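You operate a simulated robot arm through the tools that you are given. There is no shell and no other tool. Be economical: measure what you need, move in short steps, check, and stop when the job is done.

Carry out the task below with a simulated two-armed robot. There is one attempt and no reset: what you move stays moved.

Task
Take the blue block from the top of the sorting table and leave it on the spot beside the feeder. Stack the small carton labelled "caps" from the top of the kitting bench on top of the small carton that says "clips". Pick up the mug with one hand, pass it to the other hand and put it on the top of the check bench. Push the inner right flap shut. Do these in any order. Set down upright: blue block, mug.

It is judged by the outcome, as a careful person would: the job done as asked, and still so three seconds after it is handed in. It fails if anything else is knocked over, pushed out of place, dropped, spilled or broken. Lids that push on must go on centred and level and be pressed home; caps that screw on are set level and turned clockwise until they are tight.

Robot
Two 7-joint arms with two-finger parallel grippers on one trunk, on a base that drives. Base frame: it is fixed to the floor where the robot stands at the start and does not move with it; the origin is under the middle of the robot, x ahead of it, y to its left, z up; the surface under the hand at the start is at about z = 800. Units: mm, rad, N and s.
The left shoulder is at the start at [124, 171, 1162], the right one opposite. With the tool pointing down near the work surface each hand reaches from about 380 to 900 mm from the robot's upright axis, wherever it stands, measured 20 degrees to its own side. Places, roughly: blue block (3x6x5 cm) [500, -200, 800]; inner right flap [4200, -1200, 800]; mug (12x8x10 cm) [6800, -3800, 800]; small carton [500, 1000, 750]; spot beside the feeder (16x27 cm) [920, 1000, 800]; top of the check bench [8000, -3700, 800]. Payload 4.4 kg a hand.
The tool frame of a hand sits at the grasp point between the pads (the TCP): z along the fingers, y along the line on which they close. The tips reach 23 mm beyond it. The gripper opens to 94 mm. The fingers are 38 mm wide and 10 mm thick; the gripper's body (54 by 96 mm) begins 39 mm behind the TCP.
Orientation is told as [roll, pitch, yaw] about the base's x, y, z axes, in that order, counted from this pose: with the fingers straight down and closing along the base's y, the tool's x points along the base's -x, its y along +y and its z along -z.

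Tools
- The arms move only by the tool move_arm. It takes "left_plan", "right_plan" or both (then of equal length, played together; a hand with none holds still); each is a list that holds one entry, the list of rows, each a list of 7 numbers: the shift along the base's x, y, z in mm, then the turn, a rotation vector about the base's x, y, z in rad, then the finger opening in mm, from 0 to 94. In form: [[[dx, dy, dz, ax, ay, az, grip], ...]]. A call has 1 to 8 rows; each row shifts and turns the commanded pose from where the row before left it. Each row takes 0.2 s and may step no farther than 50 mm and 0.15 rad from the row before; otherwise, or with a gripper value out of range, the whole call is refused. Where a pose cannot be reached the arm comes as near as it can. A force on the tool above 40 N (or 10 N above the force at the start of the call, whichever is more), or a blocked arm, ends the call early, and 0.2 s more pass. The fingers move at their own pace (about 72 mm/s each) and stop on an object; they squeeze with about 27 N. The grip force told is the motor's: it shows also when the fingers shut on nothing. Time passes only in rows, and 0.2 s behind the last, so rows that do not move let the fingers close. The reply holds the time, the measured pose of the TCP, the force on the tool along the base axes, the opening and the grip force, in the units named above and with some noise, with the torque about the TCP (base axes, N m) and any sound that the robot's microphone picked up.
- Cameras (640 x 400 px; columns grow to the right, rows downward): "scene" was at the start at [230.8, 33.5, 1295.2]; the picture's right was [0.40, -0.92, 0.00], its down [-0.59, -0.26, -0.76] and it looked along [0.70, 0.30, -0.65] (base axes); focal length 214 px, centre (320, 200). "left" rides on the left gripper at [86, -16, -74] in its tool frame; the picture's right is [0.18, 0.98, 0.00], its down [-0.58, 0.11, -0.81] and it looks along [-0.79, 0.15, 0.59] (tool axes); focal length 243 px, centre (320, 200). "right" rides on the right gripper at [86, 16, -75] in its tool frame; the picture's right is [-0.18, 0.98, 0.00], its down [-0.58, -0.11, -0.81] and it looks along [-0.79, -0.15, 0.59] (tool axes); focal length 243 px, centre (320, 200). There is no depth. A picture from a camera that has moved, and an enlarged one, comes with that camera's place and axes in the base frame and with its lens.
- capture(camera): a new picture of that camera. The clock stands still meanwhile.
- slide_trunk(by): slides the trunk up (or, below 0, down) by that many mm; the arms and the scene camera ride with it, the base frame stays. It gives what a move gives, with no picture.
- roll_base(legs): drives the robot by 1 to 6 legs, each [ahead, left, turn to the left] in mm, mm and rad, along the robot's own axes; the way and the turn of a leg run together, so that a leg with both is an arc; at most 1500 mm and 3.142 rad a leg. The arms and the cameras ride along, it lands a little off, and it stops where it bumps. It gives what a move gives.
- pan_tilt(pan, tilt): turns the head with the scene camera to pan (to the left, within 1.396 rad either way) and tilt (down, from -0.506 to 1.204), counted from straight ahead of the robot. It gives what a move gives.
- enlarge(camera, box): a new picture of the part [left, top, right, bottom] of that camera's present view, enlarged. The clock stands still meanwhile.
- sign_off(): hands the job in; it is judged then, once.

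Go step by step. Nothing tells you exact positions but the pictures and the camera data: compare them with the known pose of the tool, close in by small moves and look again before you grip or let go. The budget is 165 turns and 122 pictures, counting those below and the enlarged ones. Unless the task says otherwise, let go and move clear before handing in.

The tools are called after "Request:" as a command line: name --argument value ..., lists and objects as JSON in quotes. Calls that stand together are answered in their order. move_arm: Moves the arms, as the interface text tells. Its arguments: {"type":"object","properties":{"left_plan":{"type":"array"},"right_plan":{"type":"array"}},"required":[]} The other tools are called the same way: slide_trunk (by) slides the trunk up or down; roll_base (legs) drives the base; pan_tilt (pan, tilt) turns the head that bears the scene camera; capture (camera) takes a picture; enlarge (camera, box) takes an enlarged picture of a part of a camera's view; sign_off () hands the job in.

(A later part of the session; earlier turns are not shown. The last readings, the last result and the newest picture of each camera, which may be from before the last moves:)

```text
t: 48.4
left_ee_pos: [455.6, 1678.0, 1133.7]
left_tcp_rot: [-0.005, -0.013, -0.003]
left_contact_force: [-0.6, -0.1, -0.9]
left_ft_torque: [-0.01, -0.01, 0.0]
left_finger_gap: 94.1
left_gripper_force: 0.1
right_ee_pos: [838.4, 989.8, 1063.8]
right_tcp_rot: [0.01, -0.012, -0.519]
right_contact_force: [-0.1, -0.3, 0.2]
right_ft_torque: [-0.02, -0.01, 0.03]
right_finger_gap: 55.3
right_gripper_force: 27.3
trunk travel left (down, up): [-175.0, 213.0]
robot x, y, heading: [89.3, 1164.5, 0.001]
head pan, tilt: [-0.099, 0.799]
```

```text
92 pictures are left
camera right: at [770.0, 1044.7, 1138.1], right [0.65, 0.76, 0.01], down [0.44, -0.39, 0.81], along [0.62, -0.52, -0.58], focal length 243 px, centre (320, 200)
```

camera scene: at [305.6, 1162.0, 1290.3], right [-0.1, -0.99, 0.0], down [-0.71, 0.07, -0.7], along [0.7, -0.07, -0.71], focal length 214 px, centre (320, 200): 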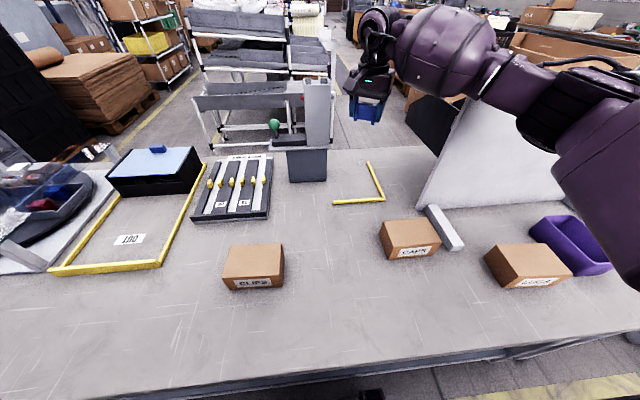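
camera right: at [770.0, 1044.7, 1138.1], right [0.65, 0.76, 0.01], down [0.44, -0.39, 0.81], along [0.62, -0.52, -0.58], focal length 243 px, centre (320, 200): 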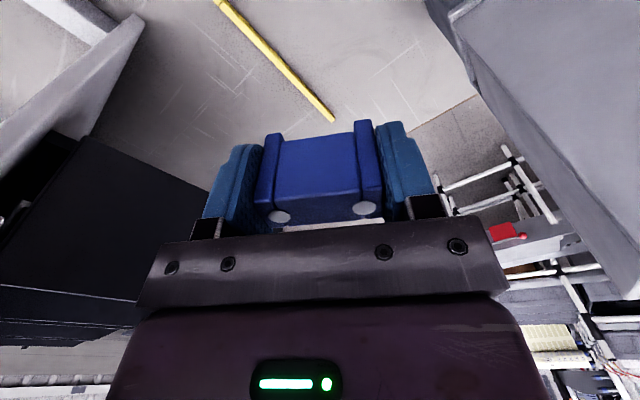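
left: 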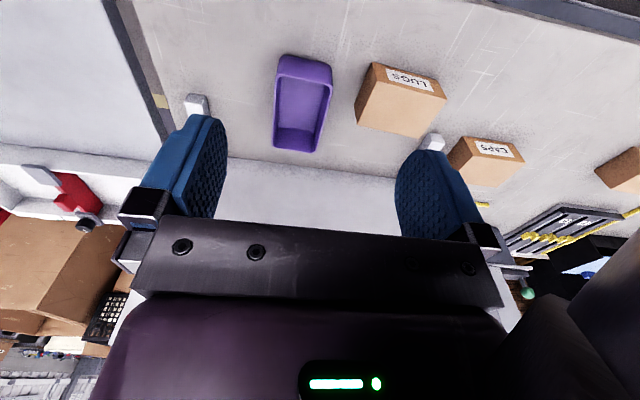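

The bench top works out at about z=800, and the spot covers x≈785–1055 and y≈920–1080. I'll move to (895,988) and lower to just above it.

Request:
move_arm --right_plan '[[[30, -1, 0, 0, 0, 0, 0], [27, -1, -20, 0, 0, 0, 0], [0, 0, -40, 0, 0, 0, 0], [0, 0, -45, 0, 0, 0, 0], [0, 0, -45, 0, 0, 0, 0], [0, 0, -40, 0, 0, 0, 0]]]'

Request:
capture --camera "scene"

Request:
capture --camera "right"

```text
t: 49.8
left_ee_pos: [468.9, 1672.6, 1128.6]
left_tcp_rot: [-0.003, 0.005, -0.003]
left_contact_force: [1.3, 0.1, -1.0]
left_ft_torque: [0.02, 0.0, 0.0]
left_finger_gap: 94.0
left_gripper_force: 0.0
right_ee_pos: [905.0, 976.6, 856.4]
right_tcp_rot: [0.004, 0.006, -0.523]
right_contact_force: [-0.5, -0.2, -0.7]
right_ft_torque: [-0.03, -0.02, 0.03]
right_finger_gap: 55.1
right_gripper_force: 27.1
trunk travel left (down, up): [-175.0, 213.0]
robot x, y, heading: [89.7, 1164.7, -0.001]
head pan, tilt: [-0.099, 0.799]
```

```text
91 pictures are left
camera scene: at [320.5, 1155.8, 1286.2], right [-0.1, -0.99, 0.0], down [-0.71, 0.07, -0.7], along [0.69, -0.07, -0.72], focal length 214 px, centre (320, 200)
```

scene: 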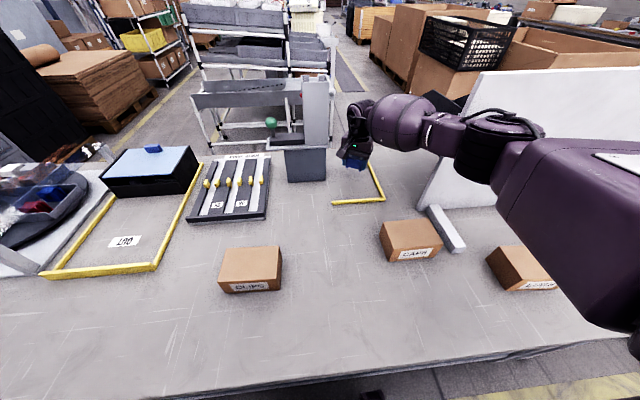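

```text
90 pictures are left
camera right: at [837.9, 1033.0, 932.5], right [0.65, 0.76, 0.0], down [0.45, -0.39, 0.8], along [0.61, -0.52, -0.6], focal length 243 px, centre (320, 200)
```

right: 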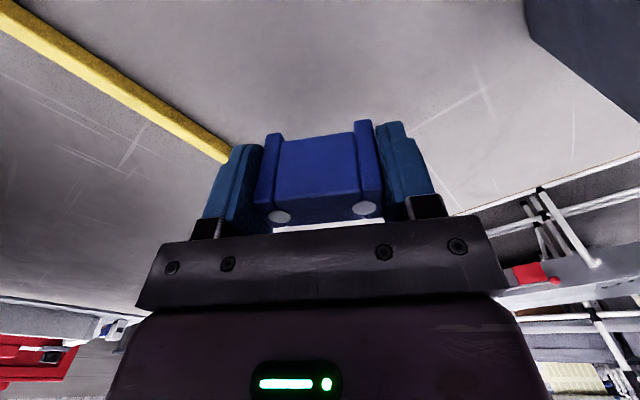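

I'll shift 14 mm away from the yellow edge and lower to contact.

Request:
move_arm --right_plan '[[[-3, 14, 0, 0, 0, 0, 0], [0, 0, -12, 0, 0, 0, 0], [0, 0, -8, 0, 0, 0, 0], [0, 0, -3, 0, 0, 0, 0]]]'

```text
t: 50.8
left_ee_pos: [467.6, 1673.7, 1130.6]
left_tcp_rot: [-0.001, 0.0, -0.001]
left_contact_force: [0.3, -0.3, 1.2]
left_ft_torque: [0.0, -0.02, 0.0]
left_finger_gap: 94.1
left_gripper_force: 0.1
right_ee_pos: [902.6, 994.6, 839.9]
right_tcp_rot: [0.007, 0.002, -0.519]
right_contact_force: [0.2, 0.8, -0.8]
right_ft_torque: [-0.02, -0.01, -0.01]
right_finger_gap: 55.3
right_gripper_force: 27.0
trunk travel left (down, up): [-175.0, 213.0]
robot x, y, heading: [86.6, 1166.2, -0.002]
head pan, tilt: [-0.099, 0.799]
```

Request:
move_arm --right_plan '[[[0, 0, -3, 0, 0, 0, 0], [0, 0, -2, 0, 0, 0, 0], [0, 0, -2, 0, 0, 0, 0], [0, 0, -2, 0, 0, 0, 0]]]'

Request:
capture --camera "right"

```text
t: 51.8
left_ee_pos: [467.7, 1672.7, 1129.7]
left_tcp_rot: [0.0, 0.001, -0.002]
left_contact_force: [0.5, 0.7, -0.5]
left_ft_torque: [0.01, -0.01, -0.02]
left_finger_gap: 94.0
left_gripper_force: 0.1
right_ee_pos: [901.3, 995.1, 830.5]
right_tcp_rot: [0.009, 0.002, -0.521]
right_contact_force: [0.4, 0.3, -0.8]
right_ft_torque: [-0.04, 0.0, 0.01]
right_finger_gap: 55.1
right_gripper_force: 27.0
trunk travel left (down, up): [-175.0, 213.0]
robot x, y, heading: [86.3, 1163.7, 0.003]
head pan, tilt: [-0.099, 0.799]
```

```text
89 pictures are left
camera right: at [835.2, 1051.2, 906.7], right [0.65, 0.76, 0.01], down [0.45, -0.39, 0.8], along [0.62, -0.52, -0.59], focal length 243 px, centre (320, 200)
```

right: 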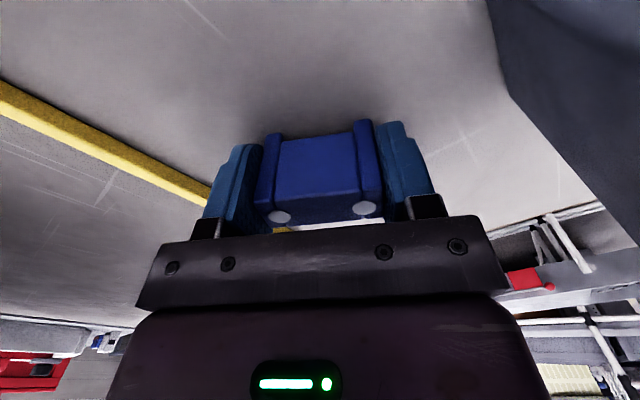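

No contact yet. I'll keep inching down.

Request:
move_arm --right_plan '[[[0, 0, -2, 0, 0, 0, 0], [0, 0, -2, 0, 0, 0, 0]]]'

Request:
move_arm --right_plan '[[[0, 0, -2, 0, 0, 0, 0], [0, 0, -2, 0, 0, 0, 0]]]'

Request:
move_arm --right_plan '[[[0, 0, -2, 0, 0, 0, 0]]]'

```text
t: 52.4
left_ee_pos: [466.5, 1674.2, 1131.1]
left_tcp_rot: [0.0, -0.001, -0.001]
left_contact_force: [0.0, -0.2, 0.0]
left_ft_torque: [-0.03, 0.0, -0.01]
left_finger_gap: 94.0
left_gripper_force: 0.0
right_ee_pos: [901.8, 995.8, 831.6]
right_tcp_rot: [0.01, -0.001, -0.519]
right_contact_force: [-0.5, -0.5, 12.9]
right_ft_torque: [-0.3, 0.19, 0.01]
right_finger_gap: 55.5
right_gripper_force: 26.4
trunk travel left (down, up): [-175.0, 213.0]
robot x, y, heading: [84.8, 1165.3, 0.003]
head pan, tilt: [-0.099, 0.799]
```

```text
t: 53.0
left_ee_pos: [465.2, 1673.4, 1131.3]
left_tcp_rot: [0.0, -0.002, -0.001]
left_contact_force: [-0.6, 0.2, -0.1]
left_ft_torque: [-0.01, 0.02, 0.0]
left_finger_gap: 93.8
left_gripper_force: 0.0
right_ee_pos: [902.2, 995.8, 826.1]
right_tcp_rot: [0.011, -0.002, -0.52]
right_contact_force: [0.9, -1.2, 23.1]
right_ft_torque: [-0.32, 0.11, -0.02]
right_finger_gap: 55.4
right_gripper_force: 27.1
trunk travel left (down, up): [-175.0, 213.0]
robot x, y, heading: [87.6, 1163.9, 0.0]
head pan, tilt: [-0.099, 0.799]
```

```text
t: 53.4
left_ee_pos: [466.4, 1674.0, 1131.6]
left_tcp_rot: [-0.001, -0.002, -0.002]
left_contact_force: [-0.4, 0.5, 0.8]
left_ft_torque: [-0.02, 0.02, -0.01]
left_finger_gap: 93.7
left_gripper_force: 0.1
right_ee_pos: [901.8, 995.5, 823.5]
right_tcp_rot: [0.01, 0.001, -0.52]
right_contact_force: [2.3, -0.2, 23.8]
right_ft_torque: [-0.37, 0.09, 0.01]
right_finger_gap: 55.5
right_gripper_force: 26.9
trunk travel left (down, up): [-175.0, 213.0]
robot x, y, heading: [84.7, 1163.3, 0.003]
head pan, tilt: [-0.099, 0.799]
```

It has touched down; I pressed a little too far. I'll ease up, release and lift away.

Request:
move_arm --right_plan '[[[0, 0, 3, 0, 0, 0, 0], [0, 0, 0, 0, 0, 0, 60], [0, 0, 0, 0, 0, 0, 80], [0, 0, 0, 0, 0, 0, 90], [0, 0, 20, 0, 0, 0, 90], [0, 0, 40, 0, 0, 0, 90], [0, 0, 50, 0, 0, 0, 90], [0, 0, 50, 0, 0, 0, 90]]]'

Request:
capture --camera "right"

```text
t: 55.2
left_ee_pos: [466.7, 1675.7, 1130.4]
left_tcp_rot: [-0.002, 0.0, 0.0]
left_contact_force: [0.1, -0.8, -0.4]
left_ft_torque: [-0.03, 0.02, -0.02]
left_finger_gap: 93.9
left_gripper_force: 0.2
right_ee_pos: [903.4, 1000.4, 984.9]
right_tcp_rot: [0.007, 0.001, -0.518]
right_contact_force: [-0.1, 0.3, -1.0]
right_ft_torque: [0.02, -0.02, 0.0]
right_finger_gap: 90.0
right_gripper_force: 0.1
trunk travel left (down, up): [-175.0, 213.0]
robot x, y, heading: [86.2, 1167.3, 0.001]
head pan, tilt: [-0.099, 0.799]
```

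```text
88 pictures are left
camera right: at [834.4, 1055.7, 1061.0], right [0.65, 0.76, 0.01], down [0.45, -0.39, 0.81], along [0.62, -0.52, -0.59], focal length 243 px, centre (320, 200)
```

right: 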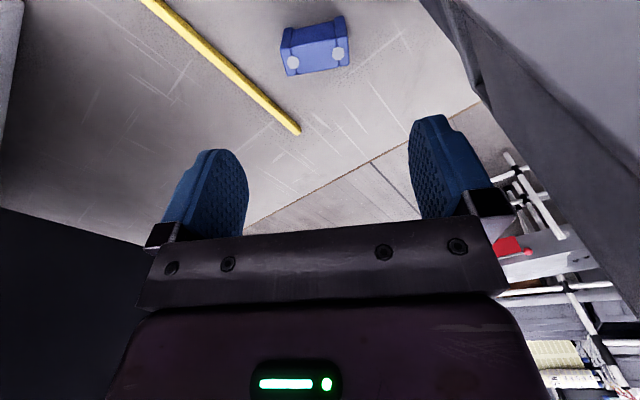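

The blue block stands upright on its spot. Next come the cartons: I'll retract the right hand and turn it so it closes along x above the "caps" carton, at roughly (590,910).

Request:
move_arm --right_plan '[[[-40, 0, 20, 0, 0, 0, 90], [-45, -5, 10, 0, 0, 0, 94], [-45, -10, 0, 0, 0, -0.14, 94], [-45, -10, 0, 0, 0, -0.14, 94], [-45, -10, 0, 0, 0, -0.14, 94], [-45, -10, 0, 0, 0, -0.14, 94], [-45, -5, 0, 0, 0, -0.14, 94], [0, 0, 0, 0, 0, -0.14, 94]]]'

Request:
move_arm --right_plan '[[[0, 0, 0, 0, 0, -0.14, 94], [0, 0, 0, 0, 0, -0.07, 94]]]'

Request:
capture --camera "right"

Request:
capture --camera "scene"

```text
t: 57.0
left_ee_pos: [468.6, 1673.1, 1131.4]
left_tcp_rot: [0.0, 0.002, -0.003]
left_contact_force: [-0.5, -0.1, -0.1]
left_ft_torque: [0.03, 0.03, -0.02]
left_finger_gap: 93.9
left_gripper_force: 0.1
right_ee_pos: [592.0, 945.6, 1014.4]
right_tcp_rot: [0.006, 0.001, -1.365]
right_contact_force: [0.0, 0.4, -0.4]
right_ft_torque: [0.0, -0.01, 0.02]
right_finger_gap: 94.0
right_gripper_force: 0.1
trunk travel left (down, up): [-175.0, 213.0]
robot x, y, heading: [86.0, 1166.8, 0.001]
head pan, tilt: [-0.099, 0.799]
```

```text
t: 57.6
left_ee_pos: [467.9, 1673.8, 1130.8]
left_tcp_rot: [0.0, -0.001, -0.003]
left_contact_force: [0.0, -1.1, -0.7]
left_ft_torque: [0.01, -0.04, 0.0]
left_finger_gap: 94.0
left_gripper_force: 0.0
right_ee_pos: [592.0, 945.0, 1014.5]
right_tcp_rot: [0.008, 0.002, -1.571]
right_contact_force: [0.3, -0.1, 0.1]
right_ft_torque: [0.02, 0.01, 0.05]
right_finger_gap: 94.4
right_gripper_force: 0.0
trunk travel left (down, up): [-175.0, 213.0]
robot x, y, heading: [83.1, 1165.7, -0.004]
head pan, tilt: [-0.099, 0.799]
```

```text
87 pictures are left
camera right: at [607.8, 1030.9, 1090.0], right [0.98, -0.18, 0.01], down [-0.12, -0.58, 0.8], along [-0.14, -0.79, -0.59], focal length 243 px, centre (320, 200)
```

right: 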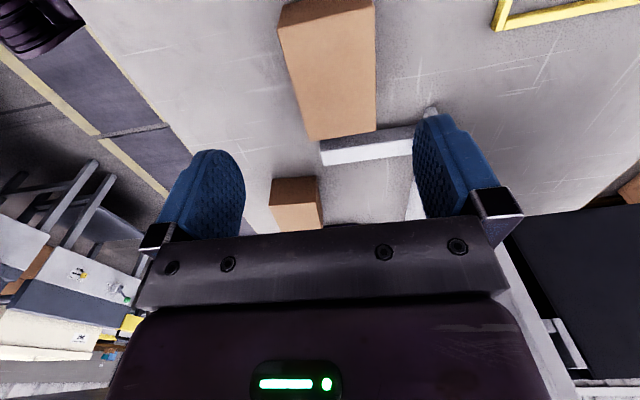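

```text
86 pictures are left
camera scene: at [318.9, 1156.5, 1287.4], right [-0.1, -0.99, 0.0], down [-0.71, 0.07, -0.7], along [0.69, -0.07, -0.72], focal length 214 px, centre (320, 200)
```

scene: 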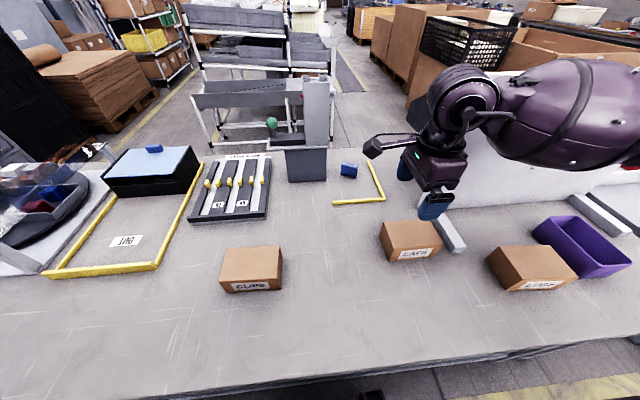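

The "caps" carton is roughly 80 mm (x) by 120 mm (y) with its top at about 845, centred near (603,895). I'll hover over it and check.

Request:
move_arm --right_plan '[[[5, -25, -30, 0, 0, 0, 94], [5, -24, -40, 0, 0, 0, 94], [0, 0, -40, 0, 0, 0, 94]]]'

Request:
capture --camera "right"

Request:
enlarge --camera "scene" --box '[340, 140, 500, 280]'

```text
t: 58.4
left_ee_pos: [466.9, 1673.2, 1130.7]
left_tcp_rot: [0.0, 0.001, -0.003]
left_contact_force: [-0.4, 0.1, 0.6]
left_ft_torque: [0.0, 0.02, 0.02]
left_finger_gap: 93.9
left_gripper_force: 0.1
right_ee_pos: [601.7, 896.3, 903.5]
right_tcp_rot: [0.008, 0.003, -1.568]
right_contact_force: [0.3, 0.2, -0.1]
right_ft_torque: [-0.03, 0.03, 0.0]
right_finger_gap: 93.9
right_gripper_force: 0.1
trunk travel left (down, up): [-175.0, 213.0]
robot x, y, heading: [88.3, 1163.6, 0.0]
head pan, tilt: [-0.099, 0.799]
```

```text
85 pictures are left
camera right: at [618.5, 982.3, 979.3], right [0.98, -0.18, 0.01], down [-0.11, -0.58, 0.8], along [-0.14, -0.79, -0.59], focal length 243 px, centre (320, 200)
```

right: 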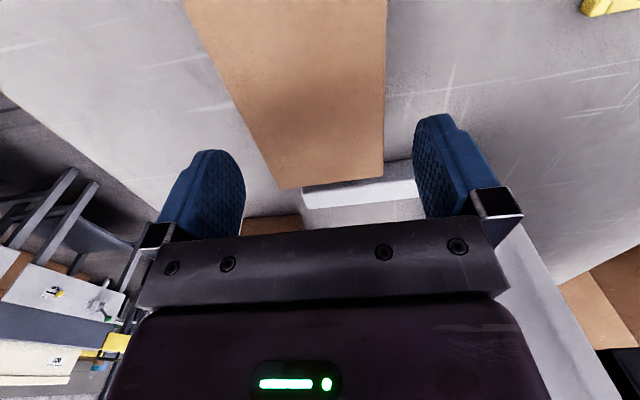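

```text
2.86 times, centred on (420, 210) of scene
camera zoom: at [319.6, 1156.3, 1287.2], right [-0.1, -0.99, 0.0], down [-0.71, 0.07, -0.7], along [0.69, -0.07, -0.72], focal length 613 px, centre (34, 171)
```

zoom: 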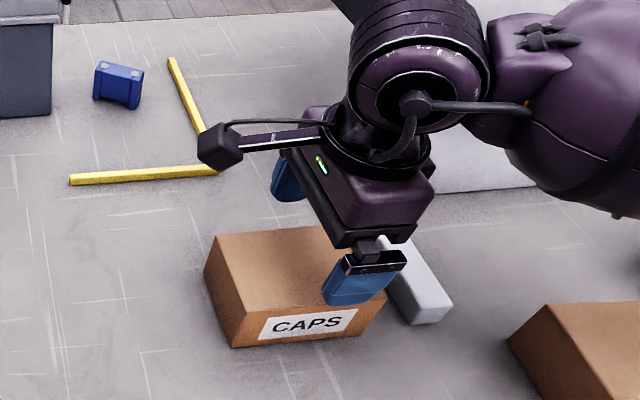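

Edges are parallel to y, with x from 559 to 642 and the top at about 856. The clearance is 6 mm per side, so I'll centre and lower carefully, watching the force.

Request:
move_arm --right_plan '[[[-1, -2, -15, 0, 0, 0, 94], [0, 0, -10, 0, 0, 0, 94]]]'

Request:
capture --camera "right"

Request:
enlarge --camera "scene" --box '[370, 170, 470, 270]'

```text
t: 59.0
left_ee_pos: [468.8, 1672.0, 1130.3]
left_tcp_rot: [0.001, 0.001, -0.001]
left_contact_force: [-0.8, -0.5, -0.1]
left_ft_torque: [-0.01, 0.01, 0.01]
left_finger_gap: 94.0
left_gripper_force: 0.0
right_ee_pos: [600.6, 894.6, 879.4]
right_tcp_rot: [0.007, 0.0, -1.573]
right_contact_force: [0.0, 0.5, -0.4]
right_ft_torque: [-0.03, -0.02, 0.0]
right_finger_gap: 94.1
right_gripper_force: 0.0
trunk travel left (down, up): [-175.0, 213.0]
robot x, y, heading: [86.6, 1165.4, -0.005]
head pan, tilt: [-0.099, 0.799]
```

```text
83 pictures are left
camera right: at [616.8, 980.0, 954.8], right [0.98, -0.18, 0.01], down [-0.11, -0.58, 0.8], along [-0.14, -0.79, -0.59], focal length 243 px, centre (320, 200)
```

right: 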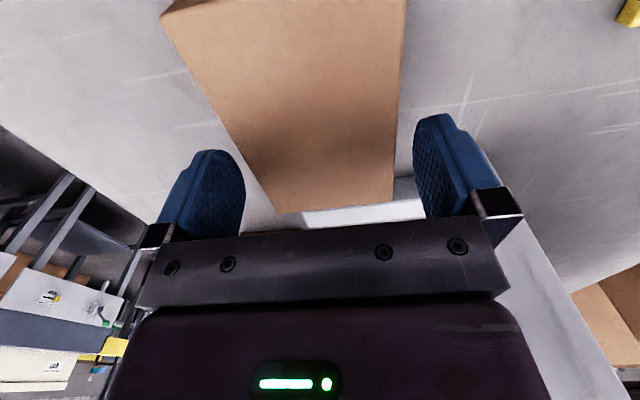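

```text
4.00 times, centred on (420, 220) of scene
camera zoom: at [318.9, 1156.5, 1287.4], right [-0.1, -0.99, 0.0], down [-0.71, 0.07, -0.7], along [0.69, -0.07, -0.72], focal length 858 px, centre (-80, 120)
```

zoom: 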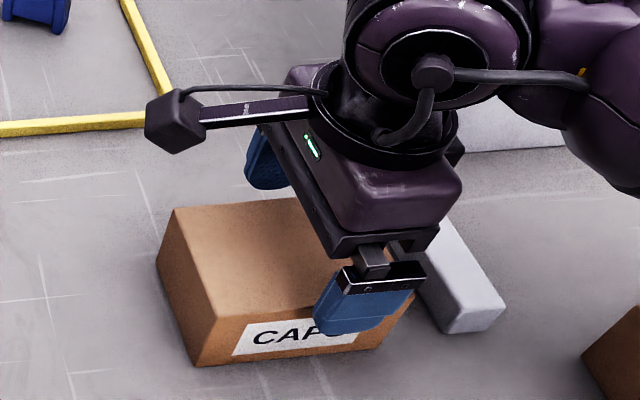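

It's centred. I'll lower to grasp height and grip.

Request:
move_arm --right_plan '[[[0, 0, -8, 0, 0, 0, 94], [0, 0, -10, 0, 0, 0, 94], [0, 0, -12, 0, 0, 0, 94], [0, 0, -9, 0, 0, 0, 94]]]'

Request:
capture --camera "right"

```text
t: 60.0
left_ee_pos: [467.6, 1673.7, 1129.6]
left_tcp_rot: [0.0, 0.001, -0.002]
left_contact_force: [-0.2, -0.2, -0.7]
left_ft_torque: [0.0, -0.02, -0.01]
left_finger_gap: 94.0
left_gripper_force: 0.1
right_ee_pos: [602.0, 893.2, 840.7]
right_tcp_rot: [0.009, 0.001, -1.569]
right_contact_force: [-0.4, 0.2, -0.2]
right_ft_torque: [-0.01, 0.01, -0.04]
right_finger_gap: 93.9
right_gripper_force: 0.0
trunk travel left (down, up): [-175.0, 213.0]
robot x, y, heading: [82.4, 1165.0, -0.002]
head pan, tilt: [-0.099, 0.799]
```

```text
81 pictures are left
camera right: at [616.8, 980.1, 916.1], right [0.98, -0.18, 0.01], down [-0.12, -0.58, 0.8], along [-0.14, -0.79, -0.59], focal length 243 px, centre (320, 200)
```

right: 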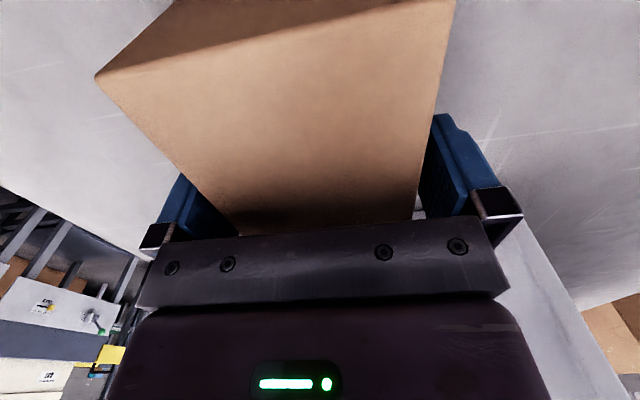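

The fingers straddle the carton. I'll close and lift slowly.

Request:
move_arm --right_plan '[[[0, 0, 0, 0, 0, 0, 60], [0, 0, 0, 0, 0, 0, 40], [0, 0, 0, 0, 0, 0, 40], [0, 0, 4, 0, 0, 0, 40], [0, 0, 10, 0, 0, 0, 40], [0, 0, 20, 0, 0, 0, 40], [0, 0, 30, 0, 0, 0, 40]]]'

Request:
capture --camera "scene"

```text
t: 61.6
left_ee_pos: [466.6, 1673.7, 1131.4]
left_tcp_rot: [0.0, 0.0, -0.001]
left_contact_force: [0.2, 0.3, -0.4]
left_ft_torque: [0.02, -0.03, 0.01]
left_finger_gap: 93.8
left_gripper_force: 0.1
right_ee_pos: [601.1, 895.0, 904.5]
right_tcp_rot: [0.008, 0.001, -1.57]
right_contact_force: [-0.1, 0.1, -1.7]
right_ft_torque: [-0.03, 0.01, 0.0]
right_finger_gap: 79.9
right_gripper_force: 27.3
trunk travel left (down, up): [-175.0, 213.0]
robot x, y, heading: [91.0, 1167.5, 0.0]
head pan, tilt: [-0.099, 0.799]
```

```text
80 pictures are left
camera scene: at [318.6, 1156.6, 1287.5], right [-0.1, -0.99, 0.0], down [-0.71, 0.07, -0.7], along [0.69, -0.07, -0.72], focal length 214 px, centre (320, 200)
```

scene: 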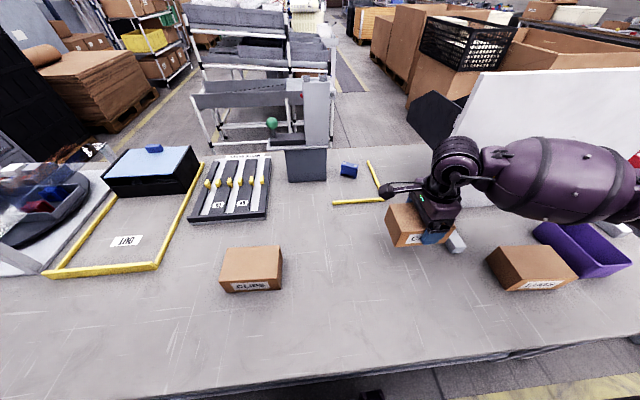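

The carton is held at 80 mm. I'll lift it more and drive left so "clips" (≈(555,1278)) lies in front of the right arm.

Request:
move_arm --right_plan '[[[0, 0, 40, 0, 0, 0, 40], [0, 0, 40, 0, 0, 0, 40], [-20, 0, 20, 0, 0, 0, 40]]]'

Request:
roll_base --legs '[[0, 255, 0]]'

Request:
pan_tilt --pan -0.3 --tilt 0.95

Request:
capture --camera "scene"

Request:
capture --camera "right"

```text
t: 62.4
left_ee_pos: [466.7, 1674.6, 1130.9]
left_tcp_rot: [-0.001, 0.0, -0.002]
left_contact_force: [-1.0, 0.0, 0.2]
left_ft_torque: [-0.02, -0.02, 0.0]
left_finger_gap: 94.0
left_gripper_force: 0.1
right_ee_pos: [579.6, 893.0, 1005.0]
right_tcp_rot: [0.009, 0.0, -1.569]
right_contact_force: [-0.8, 0.0, -1.2]
right_ft_torque: [0.01, -0.04, 0.0]
right_finger_gap: 79.7
right_gripper_force: 26.6
trunk travel left (down, up): [-175.0, 213.0]
robot x, y, heading: [84.4, 1168.3, -0.001]
head pan, tilt: [-0.099, 0.799]
```

```text
t: 65.2
left_ee_pos: [468.0, 1928.1, 1130.2]
left_tcp_rot: [0.0, 0.0, -0.002]
left_contact_force: [-0.3, 0.0, -0.1]
left_ft_torque: [-0.03, 0.0, 0.03]
left_finger_gap: 94.2
left_gripper_force: 0.0
right_ee_pos: [580.6, 1148.4, 1003.4]
right_tcp_rot: [0.007, 0.002, -1.568]
right_contact_force: [-0.2, 0.5, -1.8]
right_ft_torque: [-0.04, -0.02, 0.01]
right_finger_gap: 79.7
right_gripper_force: 27.5
trunk travel left (down, up): [-175.0, 213.0]
robot x, y, heading: [85.6, 1418.5, -0.005]
head pan, tilt: [-0.099, 0.799]
```

```text
t: 66.0
left_ee_pos: [468.4, 1928.2, 1131.0]
left_tcp_rot: [-0.001, 0.001, -0.002]
left_contact_force: [-0.2, 0.2, 0.1]
left_ft_torque: [0.0, 0.02, -0.01]
left_finger_gap: 94.3
left_gripper_force: 0.0
right_ee_pos: [581.4, 1149.5, 1005.0]
right_tcp_rot: [0.007, 0.003, -1.57]
right_contact_force: [0.1, -0.3, -2.2]
right_ft_torque: [0.02, 0.0, 0.01]
right_finger_gap: 79.7
right_gripper_force: 26.9
trunk travel left (down, up): [-175.0, 213.0]
robot x, y, heading: [83.9, 1421.4, -0.001]
head pan, tilt: [-0.3, 0.949]
```

```text
79 pictures are left
camera scene: at [308.7, 1397.8, 1275.9], right [-0.3, -0.96, 0.0], down [-0.78, 0.24, -0.58], along [0.56, -0.17, -0.81], focal length 214 px, centre (320, 200)
```

scene: 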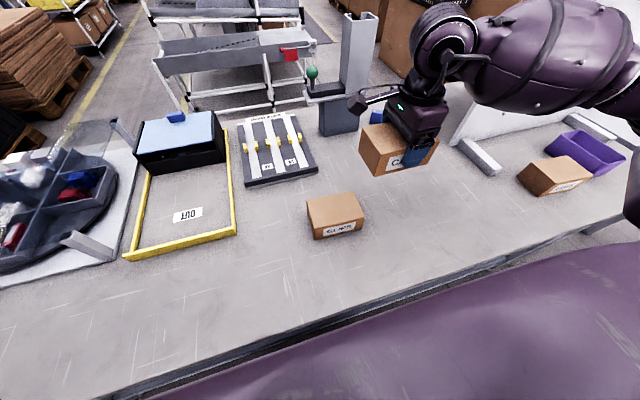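

```text
78 pictures are left
camera right: at [596.8, 1234.5, 1079.5], right [0.98, -0.18, 0.01], down [-0.11, -0.58, 0.8], along [-0.14, -0.79, -0.59], focal length 243 px, centre (320, 200)
```

right: 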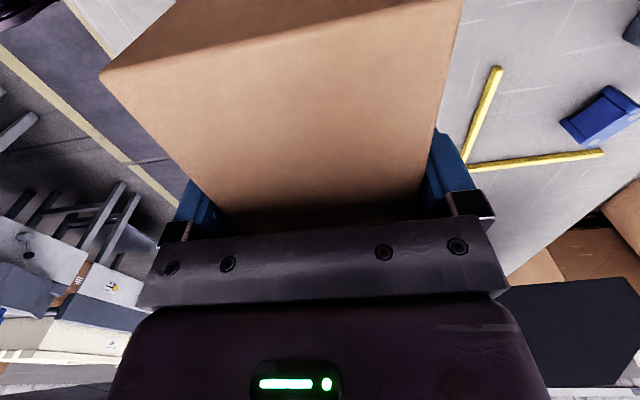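

Request:
enlarge --camera "scene" --box '[285, 170, 385, 250]'

```text
5.00 times, centred on (335, 210) of scene
camera zoom: at [308.7, 1397.8, 1275.9], right [-0.3, -0.96, 0.0], down [-0.78, 0.24, -0.58], along [0.56, -0.17, -0.81], focal length 1072 px, centre (245, 150)
```

zoom: 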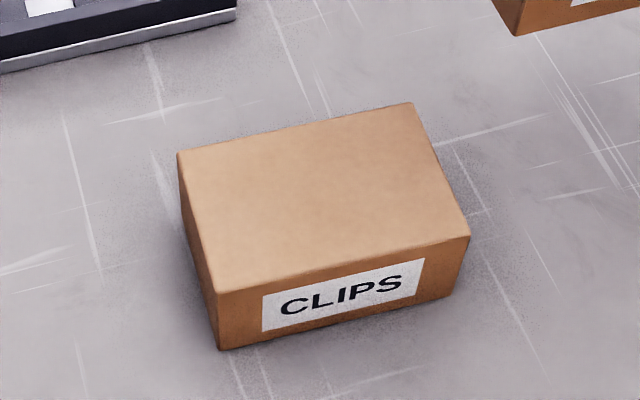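

I'll check the camera calibration against the held carton's known position before stacking.

Request:
enlarge --camera "scene" --box '[340, 90, 460, 190]'

```text
4.00 times, centred on (400, 140) of scene
camera zoom: at [308.7, 1397.8, 1275.9], right [-0.3, -0.96, 0.0], down [-0.78, 0.24, -0.58], along [0.56, -0.17, -0.81], focal length 858 px, centre (0, 440)
```

zoom: 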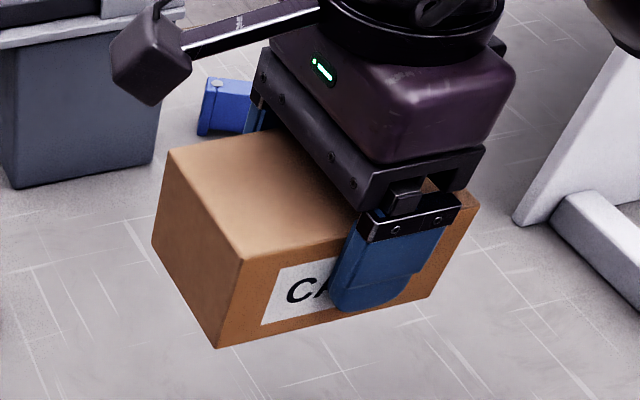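

The calibration agrees within a few mm. Measured with the same camera, the held carton must move (-21,+127) and turn -0.045 rad; contact should come at TCP z≈897.

Request:
move_arm --right_plan '[[[-7, 42, 0, 0, 0, -0.015, 40], [-7, 42, 0, 0, 0, -0.015, 40], [-7, 43, 0, 0, 0, -0.015, 40], [0, 0, -40, 0, 0, 0, 40], [0, 0, -30, 0, 0, 0, 40], [0, 0, -15, 0, 0, 0, 40]]]'

Request:
enlarge --camera "scene" --box '[270, 130, 410, 250]'

Request:
capture --camera "right"

```text
t: 67.4
left_ee_pos: [467.3, 1927.6, 1131.0]
left_tcp_rot: [0.001, 0.001, -0.001]
left_contact_force: [0.5, -0.1, 0.1]
left_ft_torque: [0.0, 0.01, -0.03]
left_finger_gap: 94.1
left_gripper_force: 0.0
right_ee_pos: [559.9, 1274.9, 918.0]
right_tcp_rot: [0.009, 0.001, -1.615]
right_contact_force: [-0.5, -0.4, -1.6]
right_ft_torque: [-0.02, 0.0, 0.01]
right_finger_gap: 79.8
right_gripper_force: 27.2
trunk travel left (down, up): [-175.0, 213.0]
robot x, y, heading: [88.3, 1420.0, -0.001]
head pan, tilt: [-0.3, 0.949]
```

```text
3.33 times, centred on (340, 190) of scene
camera zoom: at [308.6, 1397.6, 1275.8], right [-0.3, -0.95, 0.0], down [-0.78, 0.24, -0.58], along [0.56, -0.17, -0.81], focal length 715 px, centre (253, 233)
```

zoom: 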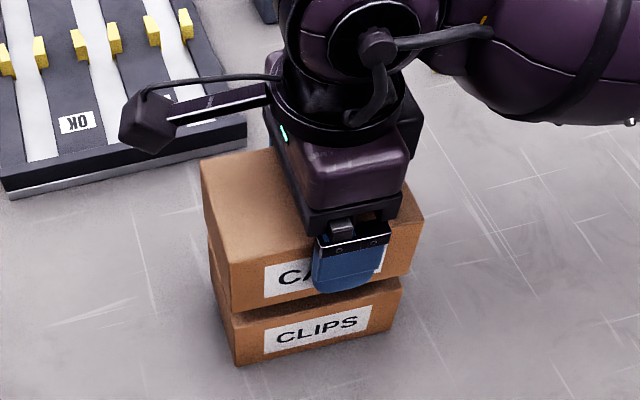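

```text
74 pictures are left
camera right: at [579.4, 1360.2, 994.5], right [0.97, -0.23, 0.01], down [-0.14, -0.58, 0.8], along [-0.18, -0.78, -0.59], focal length 243 px, centre (320, 200)
```

right: 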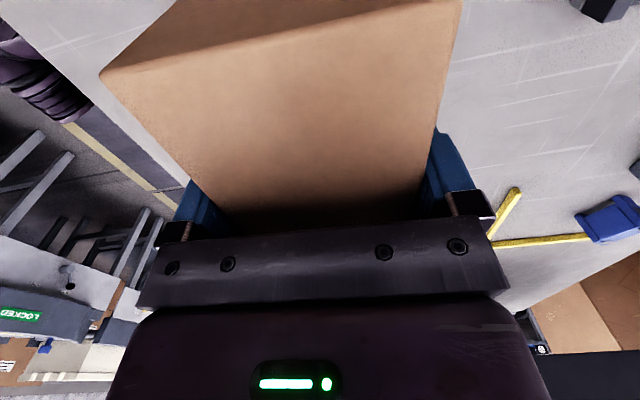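

It's lined up over "clips". I'll lower until contact.

Request:
move_arm --right_plan '[[[0, 0, -10, 0, 0, 0, 40], [0, 0, -7, 0, 0, 0, 40], [0, 0, -2, 0, 0, 0, 40]]]'

Request:
move_arm --right_plan '[[[0, 0, -1.5, 0, 0, 0, 40]]]'

```text
t: 68.2
left_ee_pos: [467.2, 1928.6, 1130.2]
left_tcp_rot: [0.0, 0.001, -0.002]
left_contact_force: [-0.2, 0.8, -0.1]
left_ft_torque: [-0.01, 0.0, -0.01]
left_finger_gap: 94.2
left_gripper_force: 0.1
right_ee_pos: [560.7, 1276.2, 901.4]
right_tcp_rot: [0.01, 0.002, -1.615]
right_contact_force: [0.2, -1.2, 2.7]
right_ft_torque: [-0.18, 0.15, -0.03]
right_finger_gap: 79.6
right_gripper_force: 27.1
trunk travel left (down, up): [-175.0, 213.0]
robot x, y, heading: [86.6, 1423.5, -0.003]
head pan, tilt: [-0.3, 0.949]
```

```text
t: 68.6
left_ee_pos: [467.6, 1928.2, 1131.0]
left_tcp_rot: [0.001, -0.002, -0.001]
left_contact_force: [0.7, -1.3, 0.7]
left_ft_torque: [0.0, 0.02, -0.02]
left_finger_gap: 94.1
left_gripper_force: 0.0
right_ee_pos: [560.5, 1276.4, 900.0]
right_tcp_rot: [0.01, 0.001, -1.614]
right_contact_force: [0.1, -2.4, 15.6]
right_ft_torque: [-0.25, 0.72, 0.08]
right_finger_gap: 79.8
right_gripper_force: 26.8
trunk travel left (down, up): [-175.0, 213.0]
robot x, y, heading: [85.7, 1418.7, 0.0]
head pan, tilt: [-0.3, 0.949]
```

It's in contact. I'll ease off, release and go straight up.

Request:
move_arm --right_plan '[[[0, 0, 0.5, 0, 0, 0, 86], [0, 0, 0, 0, 0, 0, 94], [0, 0, 0, 0, 0, 0, 94], [0, 0, 20, 0, 0, 0, 94], [0, 0, 40, 0, 0, 0, 94], [0, 0, 50, 0, 0, 0, 94], [0, 0, 50, 0, 0, 0, 94]]]'

Request:
enlarge --camera "scene" --box '[270, 130, 410, 250]'

```text
t: 70.2
left_ee_pos: [466.6, 1928.1, 1131.2]
left_tcp_rot: [0.001, 0.0, -0.001]
left_contact_force: [0.3, -0.2, 1.2]
left_ft_torque: [-0.02, -0.04, -0.01]
left_finger_gap: 93.8
left_gripper_force: 0.2
right_ee_pos: [560.1, 1275.3, 1058.1]
right_tcp_rot: [0.006, 0.001, -1.613]
right_contact_force: [0.2, 0.2, -0.4]
right_ft_torque: [-0.02, -0.02, 0.03]
right_finger_gap: 94.0
right_gripper_force: 0.0
trunk travel left (down, up): [-175.0, 213.0]
robot x, y, heading: [84.0, 1414.5, -0.003]
head pan, tilt: [-0.3, 0.949]
```

```text
3.33 times, centred on (340, 190) of scene
camera zoom: at [307.9, 1398.1, 1276.1], right [-0.3, -0.95, 0.0], down [-0.78, 0.24, -0.58], along [0.56, -0.17, -0.81], focal length 715 px, centre (253, 233)
```

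zoom: 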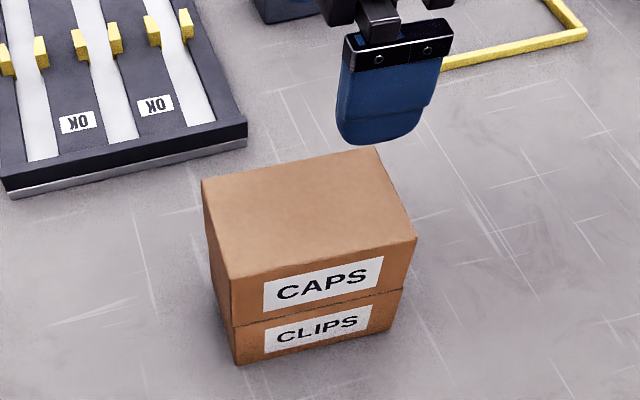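

The stack is neat. Next are the flap and mug areas. I'll level the wrist, tuck the hand, back away from the bench, drive right and look around.

Request:
move_arm --right_plan '[[[0, 0, 20, 0, 0, 0.145, 60], [0, 0, 20, 0, 0, 0.145, 60], [0, 0, 20, 0, 0, 0.145, 60], [0, 0, 10, 0, 0, 0.145, 60], [-10, -10, 0, 0, 0, 0.145, 60], [-10, -10, 0, 0, 0, 0.145, 60], [-10, -10, 0, 0, 0, 0.145, 60], [-10, -10, 0, 0, 0, 0.145, 60]]]'

Request:
move_arm --right_plan '[[[-10, -10, 0, 0, 0, 0.145, 60], [-10, -10, 0, 0, 0, 0.145, 60], [0, -10, 0, 0, 0, 0.145, 60], [0, 0, 0, 0, 0, 0.02, 60]]]'

Request:
roll_base --legs '[[-450, 0, 0], [0, -1400, 0], [0, -700, 0]]'

Request:
pan_tilt --pan -0.5 --tilt 0.35

Request:
capture --camera "scene"

```text
t: 72.0
left_ee_pos: [467.9, 1928.4, 1131.3]
left_tcp_rot: [0.0, -0.001, -0.002]
left_contact_force: [-0.4, -0.3, 0.4]
left_ft_torque: [-0.01, 0.0, 0.01]
left_finger_gap: 93.9
left_gripper_force: 0.1
right_ee_pos: [521.0, 1237.1, 1127.6]
right_tcp_rot: [0.009, 0.001, -0.452]
right_contact_force: [0.3, 0.1, 0.5]
right_ft_torque: [0.02, -0.04, -0.02]
right_finger_gap: 59.9
right_gripper_force: 0.1
trunk travel left (down, up): [-175.0, 213.0]
robot x, y, heading: [85.4, 1419.9, -0.002]
head pan, tilt: [-0.3, 0.949]
```

```text
t: 73.0
left_ee_pos: [467.6, 1928.0, 1130.5]
left_tcp_rot: [0.0, -0.002, -0.002]
left_contact_force: [-0.1, 0.6, -1.0]
left_ft_torque: [0.01, 0.0, -0.04]
left_finger_gap: 94.2
left_gripper_force: 0.1
right_ee_pos: [498.9, 1205.9, 1130.2]
right_tcp_rot: [0.008, 0.003, 0.004]
right_contact_force: [-0.4, 0.2, -0.3]
right_ft_torque: [0.0, 0.0, 0.0]
right_finger_gap: 60.1
right_gripper_force: 0.1
trunk travel left (down, up): [-175.0, 213.0]
robot x, y, heading: [86.3, 1419.6, -0.002]
head pan, tilt: [-0.3, 0.949]
```

```text
t: 94.0
left_ee_pos: [29.4, -166.8, 1131.6]
left_tcp_rot: [-0.001, 0.001, 0.014]
left_contact_force: [0.1, -0.3, -0.3]
left_ft_torque: [0.0, 0.01, -0.02]
left_finger_gap: 94.1
left_gripper_force: 0.1
right_ee_pos: [71.3, -889.7, 1127.6]
right_tcp_rot: [0.007, 0.002, 0.016]
right_contact_force: [0.2, -0.9, 0.3]
right_ft_torque: [0.0, 0.02, 0.0]
right_finger_gap: 60.1
right_gripper_force: 0.1
trunk travel left (down, up): [-175.0, 213.0]
robot x, y, heading: [-345.5, -682.8, 0.008]
head pan, tilt: [-0.3, 0.949]
```

```text
t: 95.0
left_ee_pos: [28.6, -167.0, 1131.8]
left_tcp_rot: [-0.002, -0.001, 0.013]
left_contact_force: [0.2, -0.2, 0.9]
left_ft_torque: [-0.01, -0.03, 0.0]
left_finger_gap: 94.0
left_gripper_force: 0.0
right_ee_pos: [71.4, -889.3, 1128.1]
right_tcp_rot: [0.008, 0.001, 0.015]
right_contact_force: [0.0, 0.3, -0.2]
right_ft_torque: [0.0, -0.03, 0.03]
right_finger_gap: 60.0
right_gripper_force: 0.0
trunk travel left (down, up): [-175.0, 213.0]
robot x, y, heading: [-349.0, -680.7, 0.013]
head pan, tilt: [-0.499, 0.351]
```

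```text
72 pictures are left
camera scene: at [-110.4, -723.2, 1326.9], right [-0.47, -0.88, 0.0], down [-0.3, 0.16, -0.94], along [0.83, -0.44, -0.34], focal length 214 px, centre (320, 200)
```

scene: 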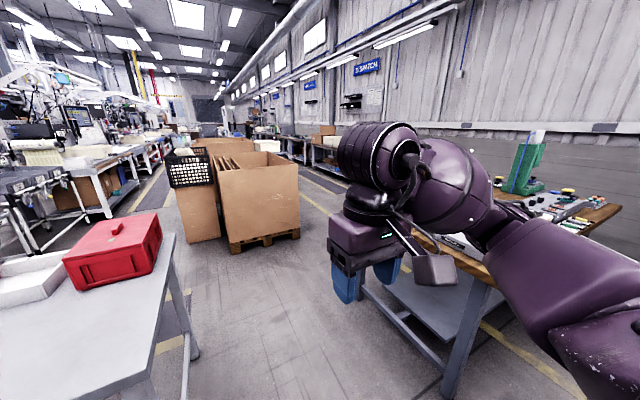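

There is an aisle between the sorting table and the right-hand workbench. It then passes right of the cardboard pallet boxes toward the flap area. I'll tuck the left arm in and drive ahead in stages.

Request:
move_arm --left_plan '[[[0, -43, 0, 0, 0, 0, 60], [0, -43, 0, 0, 0, 0, 60], [0, -43, 0, 0, 0, 0, 60], [0, -43, 0, 0, 0, 0, 60], [0, -43, 0, 0, 0, 0, 60], [0, -43, 0, 0, 0, 0, 60]]]'

Request:
roll_base --legs '[[0, -390, -0.01], [1480, 0, 0]]'

Request:
pan_tilt --pan -0.5 --tilt 0.4

Request:
capture --camera "scene"

```text
t: 96.3
left_ee_pos: [29.3, -428.4, 1131.6]
left_tcp_rot: [0.001, 0.001, 0.015]
left_contact_force: [-0.2, 0.0, -0.9]
left_ft_torque: [-0.01, -0.01, 0.02]
left_finger_gap: 60.1
left_gripper_force: 0.1
right_ee_pos: [71.4, -890.4, 1129.2]
right_tcp_rot: [0.009, 0.003, 0.013]
right_contact_force: [-0.6, -0.5, -0.6]
right_ft_torque: [0.03, -0.01, -0.02]
right_finger_gap: 60.3
right_gripper_force: 0.1
trunk travel left (down, up): [-175.0, 213.0]
robot x, y, heading: [-343.8, -684.8, 0.015]
head pan, tilt: [-0.499, 0.351]
```

```text
t: 107.3
left_ee_pos: [1513.8, -823.1, 1130.3]
left_tcp_rot: [-0.001, -0.001, -0.005]
left_contact_force: [-1.0, 0.0, 0.0]
left_ft_torque: [-0.01, 0.0, -0.02]
left_finger_gap: 59.8
left_gripper_force: 0.1
right_ee_pos: [1548.9, -1288.2, 1128.2]
right_tcp_rot: [0.008, 0.002, -0.002]
right_contact_force: [-0.3, -0.4, -1.2]
right_ft_torque: [-0.02, -0.03, -0.03]
right_finger_gap: 60.1
right_gripper_force: 0.0
trunk travel left (down, up): [-175.0, 213.0]
robot x, y, heading: [1132.2, -1076.9, -0.005]
head pan, tilt: [-0.499, 0.351]
```

```text
t: 107.9
left_ee_pos: [1514.1, -824.1, 1130.2]
left_tcp_rot: [0.0, 0.0, -0.004]
left_contact_force: [0.3, -0.6, 0.0]
left_ft_torque: [-0.01, 0.01, -0.02]
left_finger_gap: 60.2
left_gripper_force: 0.0
right_ee_pos: [1548.7, -1289.0, 1128.4]
right_tcp_rot: [0.01, 0.002, 0.0]
right_contact_force: [-0.3, -0.4, -0.5]
right_ft_torque: [0.01, 0.02, -0.02]
right_finger_gap: 59.8
right_gripper_force: 0.0
trunk travel left (down, up): [-175.0, 213.0]
robot x, y, heading: [1133.9, -1076.0, -0.009]
head pan, tilt: [-0.499, 0.4]
```

```text
71 pictures are left
camera scene: at [1369.6, -1118.7, 1322.5], right [-0.48, -0.88, 0.0], down [-0.34, 0.19, -0.92], along [0.81, -0.44, -0.39], focal length 214 px, centre (320, 200)
```

scene: 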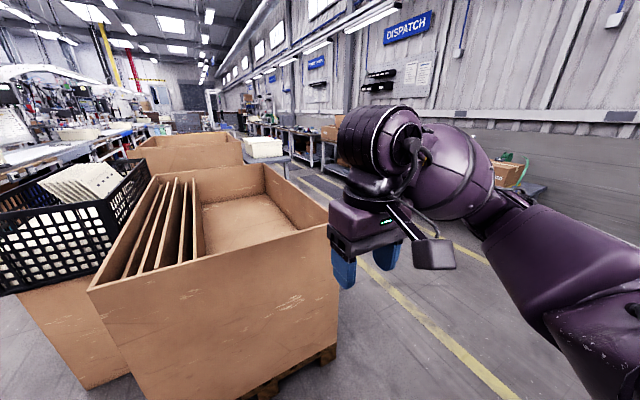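

The flap's box is the second one, beyond the first pallet box. I'll sidestep right into the lane at y≈-2030 and go forward.

Request:
roll_base --legs '[[300, 0, 0.008], [0, -970, 0], [1300, 0, 0]]'

Request:
pan_tilt --pan 0.5 --tilt 0.4

Request:
capture --camera "scene"

```text
t: 124.4
left_ee_pos: [3112.5, -1799.2, 1131.0]
left_tcp_rot: [0.0, -0.001, -0.011]
left_contact_force: [0.1, 0.5, 0.1]
left_ft_torque: [0.03, 0.0, 0.03]
left_finger_gap: 60.2
left_gripper_force: 0.0
right_ee_pos: [3146.0, -2262.7, 1128.9]
right_tcp_rot: [0.008, 0.001, -0.005]
right_contact_force: [0.7, 0.5, -0.1]
right_ft_torque: [-0.01, 0.0, 0.01]
right_finger_gap: 59.9
right_gripper_force: 0.0
trunk travel left (down, up): [-175.0, 213.0]
robot x, y, heading: [2735.4, -2049.8, -0.009]
head pan, tilt: [-0.499, 0.4]
```

```text
t: 125.7
left_ee_pos: [3113.2, -1799.3, 1129.9]
left_tcp_rot: [-0.001, 0.001, -0.011]
left_contact_force: [0.1, 0.6, 0.0]
left_ft_torque: [-0.01, -0.01, 0.01]
left_finger_gap: 60.0
left_gripper_force: 0.1
right_ee_pos: [3144.7, -2264.4, 1128.8]
right_tcp_rot: [0.01, 0.002, -0.007]
right_contact_force: [-0.3, -0.2, -0.2]
right_ft_torque: [0.02, 0.02, -0.05]
right_finger_gap: 59.9
right_gripper_force: 0.0
trunk travel left (down, up): [-175.0, 213.0]
robot x, y, heading: [2734.9, -2046.3, -0.009]
head pan, tilt: [0.499, 0.4]
```

```text
70 pictures are left
camera scene: at [2967.3, -2004.1, 1322.5], right [0.47, -0.88, 0.0], down [-0.34, -0.18, -0.92], along [0.81, 0.43, -0.39], focal length 214 px, centre (320, 200)
```

scene: 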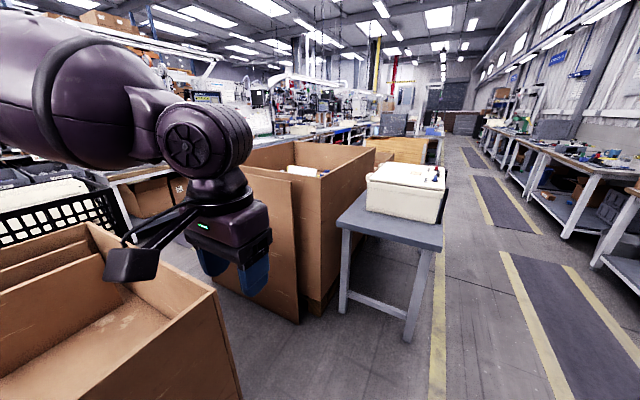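

Request:
enlarge --camera "scene" --box '[210, 110, 470, 280]'

```text
2.35 times, centred on (340, 195) of scene
camera zoom: at [2967.3, -2004.1, 1322.5], right [0.47, -0.88, 0.0], down [-0.34, -0.18, -0.92], along [0.81, 0.43, -0.39], focal length 505 px, centre (273, 212)
```

zoom: 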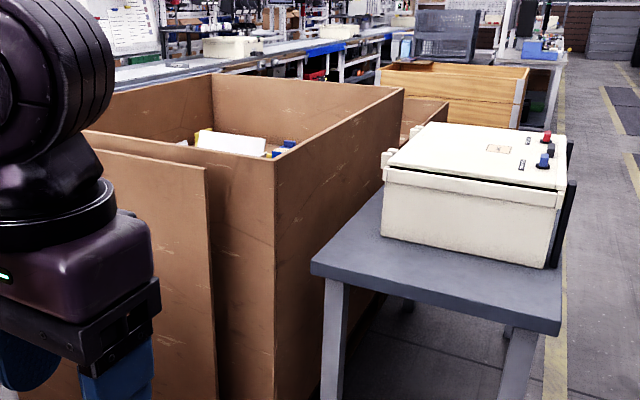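

The flap should be in or near the tall bin, around (4200,-1200). I'll raise the trunk and move a bit closer for a better view.

Request:
slide_trunk --by 210

Request:
roll_base --legs '[[450, 0, 0]]'

Request:
pan_tilt --pan 0.6 --tilt 0.55

Request:
capture --camera "scene"

```text
t: 128.0
left_ee_pos: [3113.3, -1799.3, 1339.0]
left_tcp_rot: [-0.001, 0.001, -0.011]
left_contact_force: [0.6, -0.4, 0.4]
left_ft_torque: [0.02, -0.03, 0.02]
left_finger_gap: 59.9
left_gripper_force: 0.2
right_ee_pos: [3144.5, -2263.3, 1338.5]
right_tcp_rot: [0.008, 0.001, -0.007]
right_contact_force: [0.0, -0.2, 0.5]
right_ft_torque: [0.0, -0.01, 0.02]
right_finger_gap: 59.9
right_gripper_force: 0.0
trunk travel left (down, up): [-385.0, 3.0]
robot x, y, heading: [2733.6, -2046.5, -0.007]
head pan, tilt: [0.499, 0.4]
```

```text
t: 130.7
left_ee_pos: [3560.9, -1803.0, 1340.7]
left_tcp_rot: [0.002, -0.001, -0.01]
left_contact_force: [0.4, -0.6, -0.5]
left_ft_torque: [-0.06, -0.01, 0.0]
left_finger_gap: 59.8
left_gripper_force: 0.0
right_ee_pos: [3592.5, -2267.5, 1338.6]
right_tcp_rot: [0.007, 0.001, -0.008]
right_contact_force: [0.3, 0.0, -0.5]
right_ft_torque: [0.0, 0.01, 0.0]
right_finger_gap: 59.9
right_gripper_force: 0.1
trunk travel left (down, up): [-385.0, 3.0]
robot x, y, heading: [3178.4, -2052.9, -0.013]
head pan, tilt: [0.499, 0.4]
```

```text
t: 131.4
left_ee_pos: [3558.8, -1804.0, 1340.7]
left_tcp_rot: [0.0, 0.0, -0.011]
left_contact_force: [0.0, -0.7, 0.4]
left_ft_torque: [0.01, 0.02, 0.01]
left_finger_gap: 59.9
left_gripper_force: 0.0
right_ee_pos: [3591.9, -2268.2, 1338.9]
right_tcp_rot: [0.008, 0.001, -0.009]
right_contact_force: [0.1, 0.6, -0.2]
right_ft_torque: [0.01, 0.02, -0.01]
right_finger_gap: 60.2
right_gripper_force: 0.0
trunk travel left (down, up): [-385.0, 3.0]
robot x, y, heading: [3181.7, -2047.7, -0.012]
head pan, tilt: [0.6, 0.55]
```

```text
68 pictures are left
camera scene: at [3312.0, -2000.9, 1528.6], right [0.56, -0.83, 0.0], down [-0.43, -0.29, -0.85], along [0.71, 0.47, -0.52], focal length 214 px, centre (320, 200)
```

scene: 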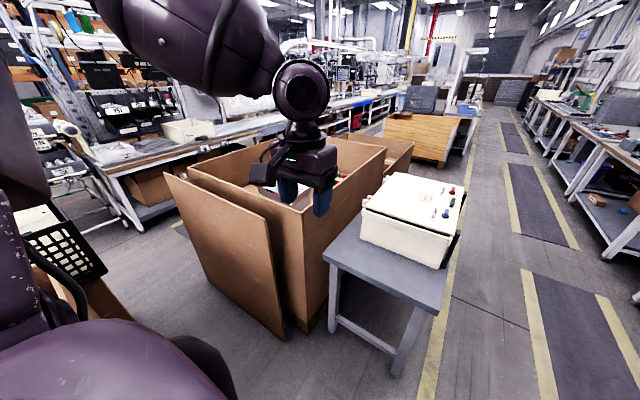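

The left arm blocks the view into the bin, so I'll shift it aside and look again.

Request:
move_arm --left_plan '[[[0, 50, 0, 0, 0, 0, 60], [0, 50, 0, 0, 0, 0, 60], [0, 50, 0, 0, 0, 0, 60], [0, 50, 0, 0, 0, 0, 60], [-10, 45, 0, 0, 0, 0, 60], [-10, 45, 0, 0, 0, 0, 60]]]'

Request:
enlarge --camera "scene" --box '[150, 80, 470, 280]'

```text
t: 132.8
left_ee_pos: [3539.8, -1511.8, 1340.4]
left_tcp_rot: [0.002, 0.0, -0.009]
left_contact_force: [0.0, 0.1, 0.1]
left_ft_torque: [-0.05, 0.01, 0.01]
left_finger_gap: 59.9
left_gripper_force: 0.1
right_ee_pos: [3592.2, -2266.2, 1339.5]
right_tcp_rot: [0.007, 0.002, -0.006]
right_contact_force: [-0.6, 0.4, 1.0]
right_ft_torque: [-0.01, -0.02, -0.02]
right_finger_gap: 60.0
right_gripper_force: 0.1
trunk travel left (down, up): [-385.0, 3.0]
robot x, y, heading: [3181.4, -2048.7, -0.008]
head pan, tilt: [0.6, 0.55]
```

```text
2.00 times, centred on (310, 180) of scene
camera zoom: at [3312.0, -1999.9, 1528.6], right [0.56, -0.83, 0.0], down [-0.43, -0.29, -0.85], along [0.71, 0.47, -0.52], focal length 429 px, centre (340, 240)
```

zoom: 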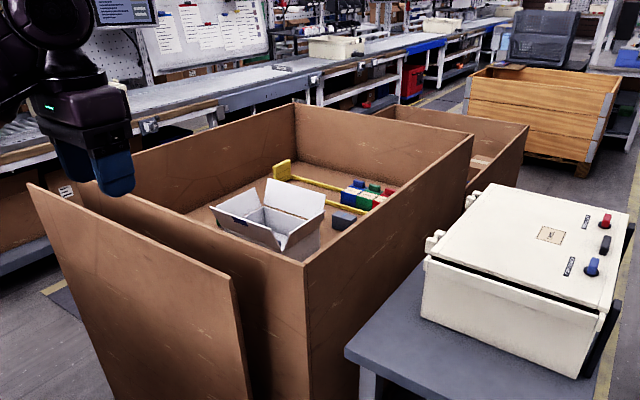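

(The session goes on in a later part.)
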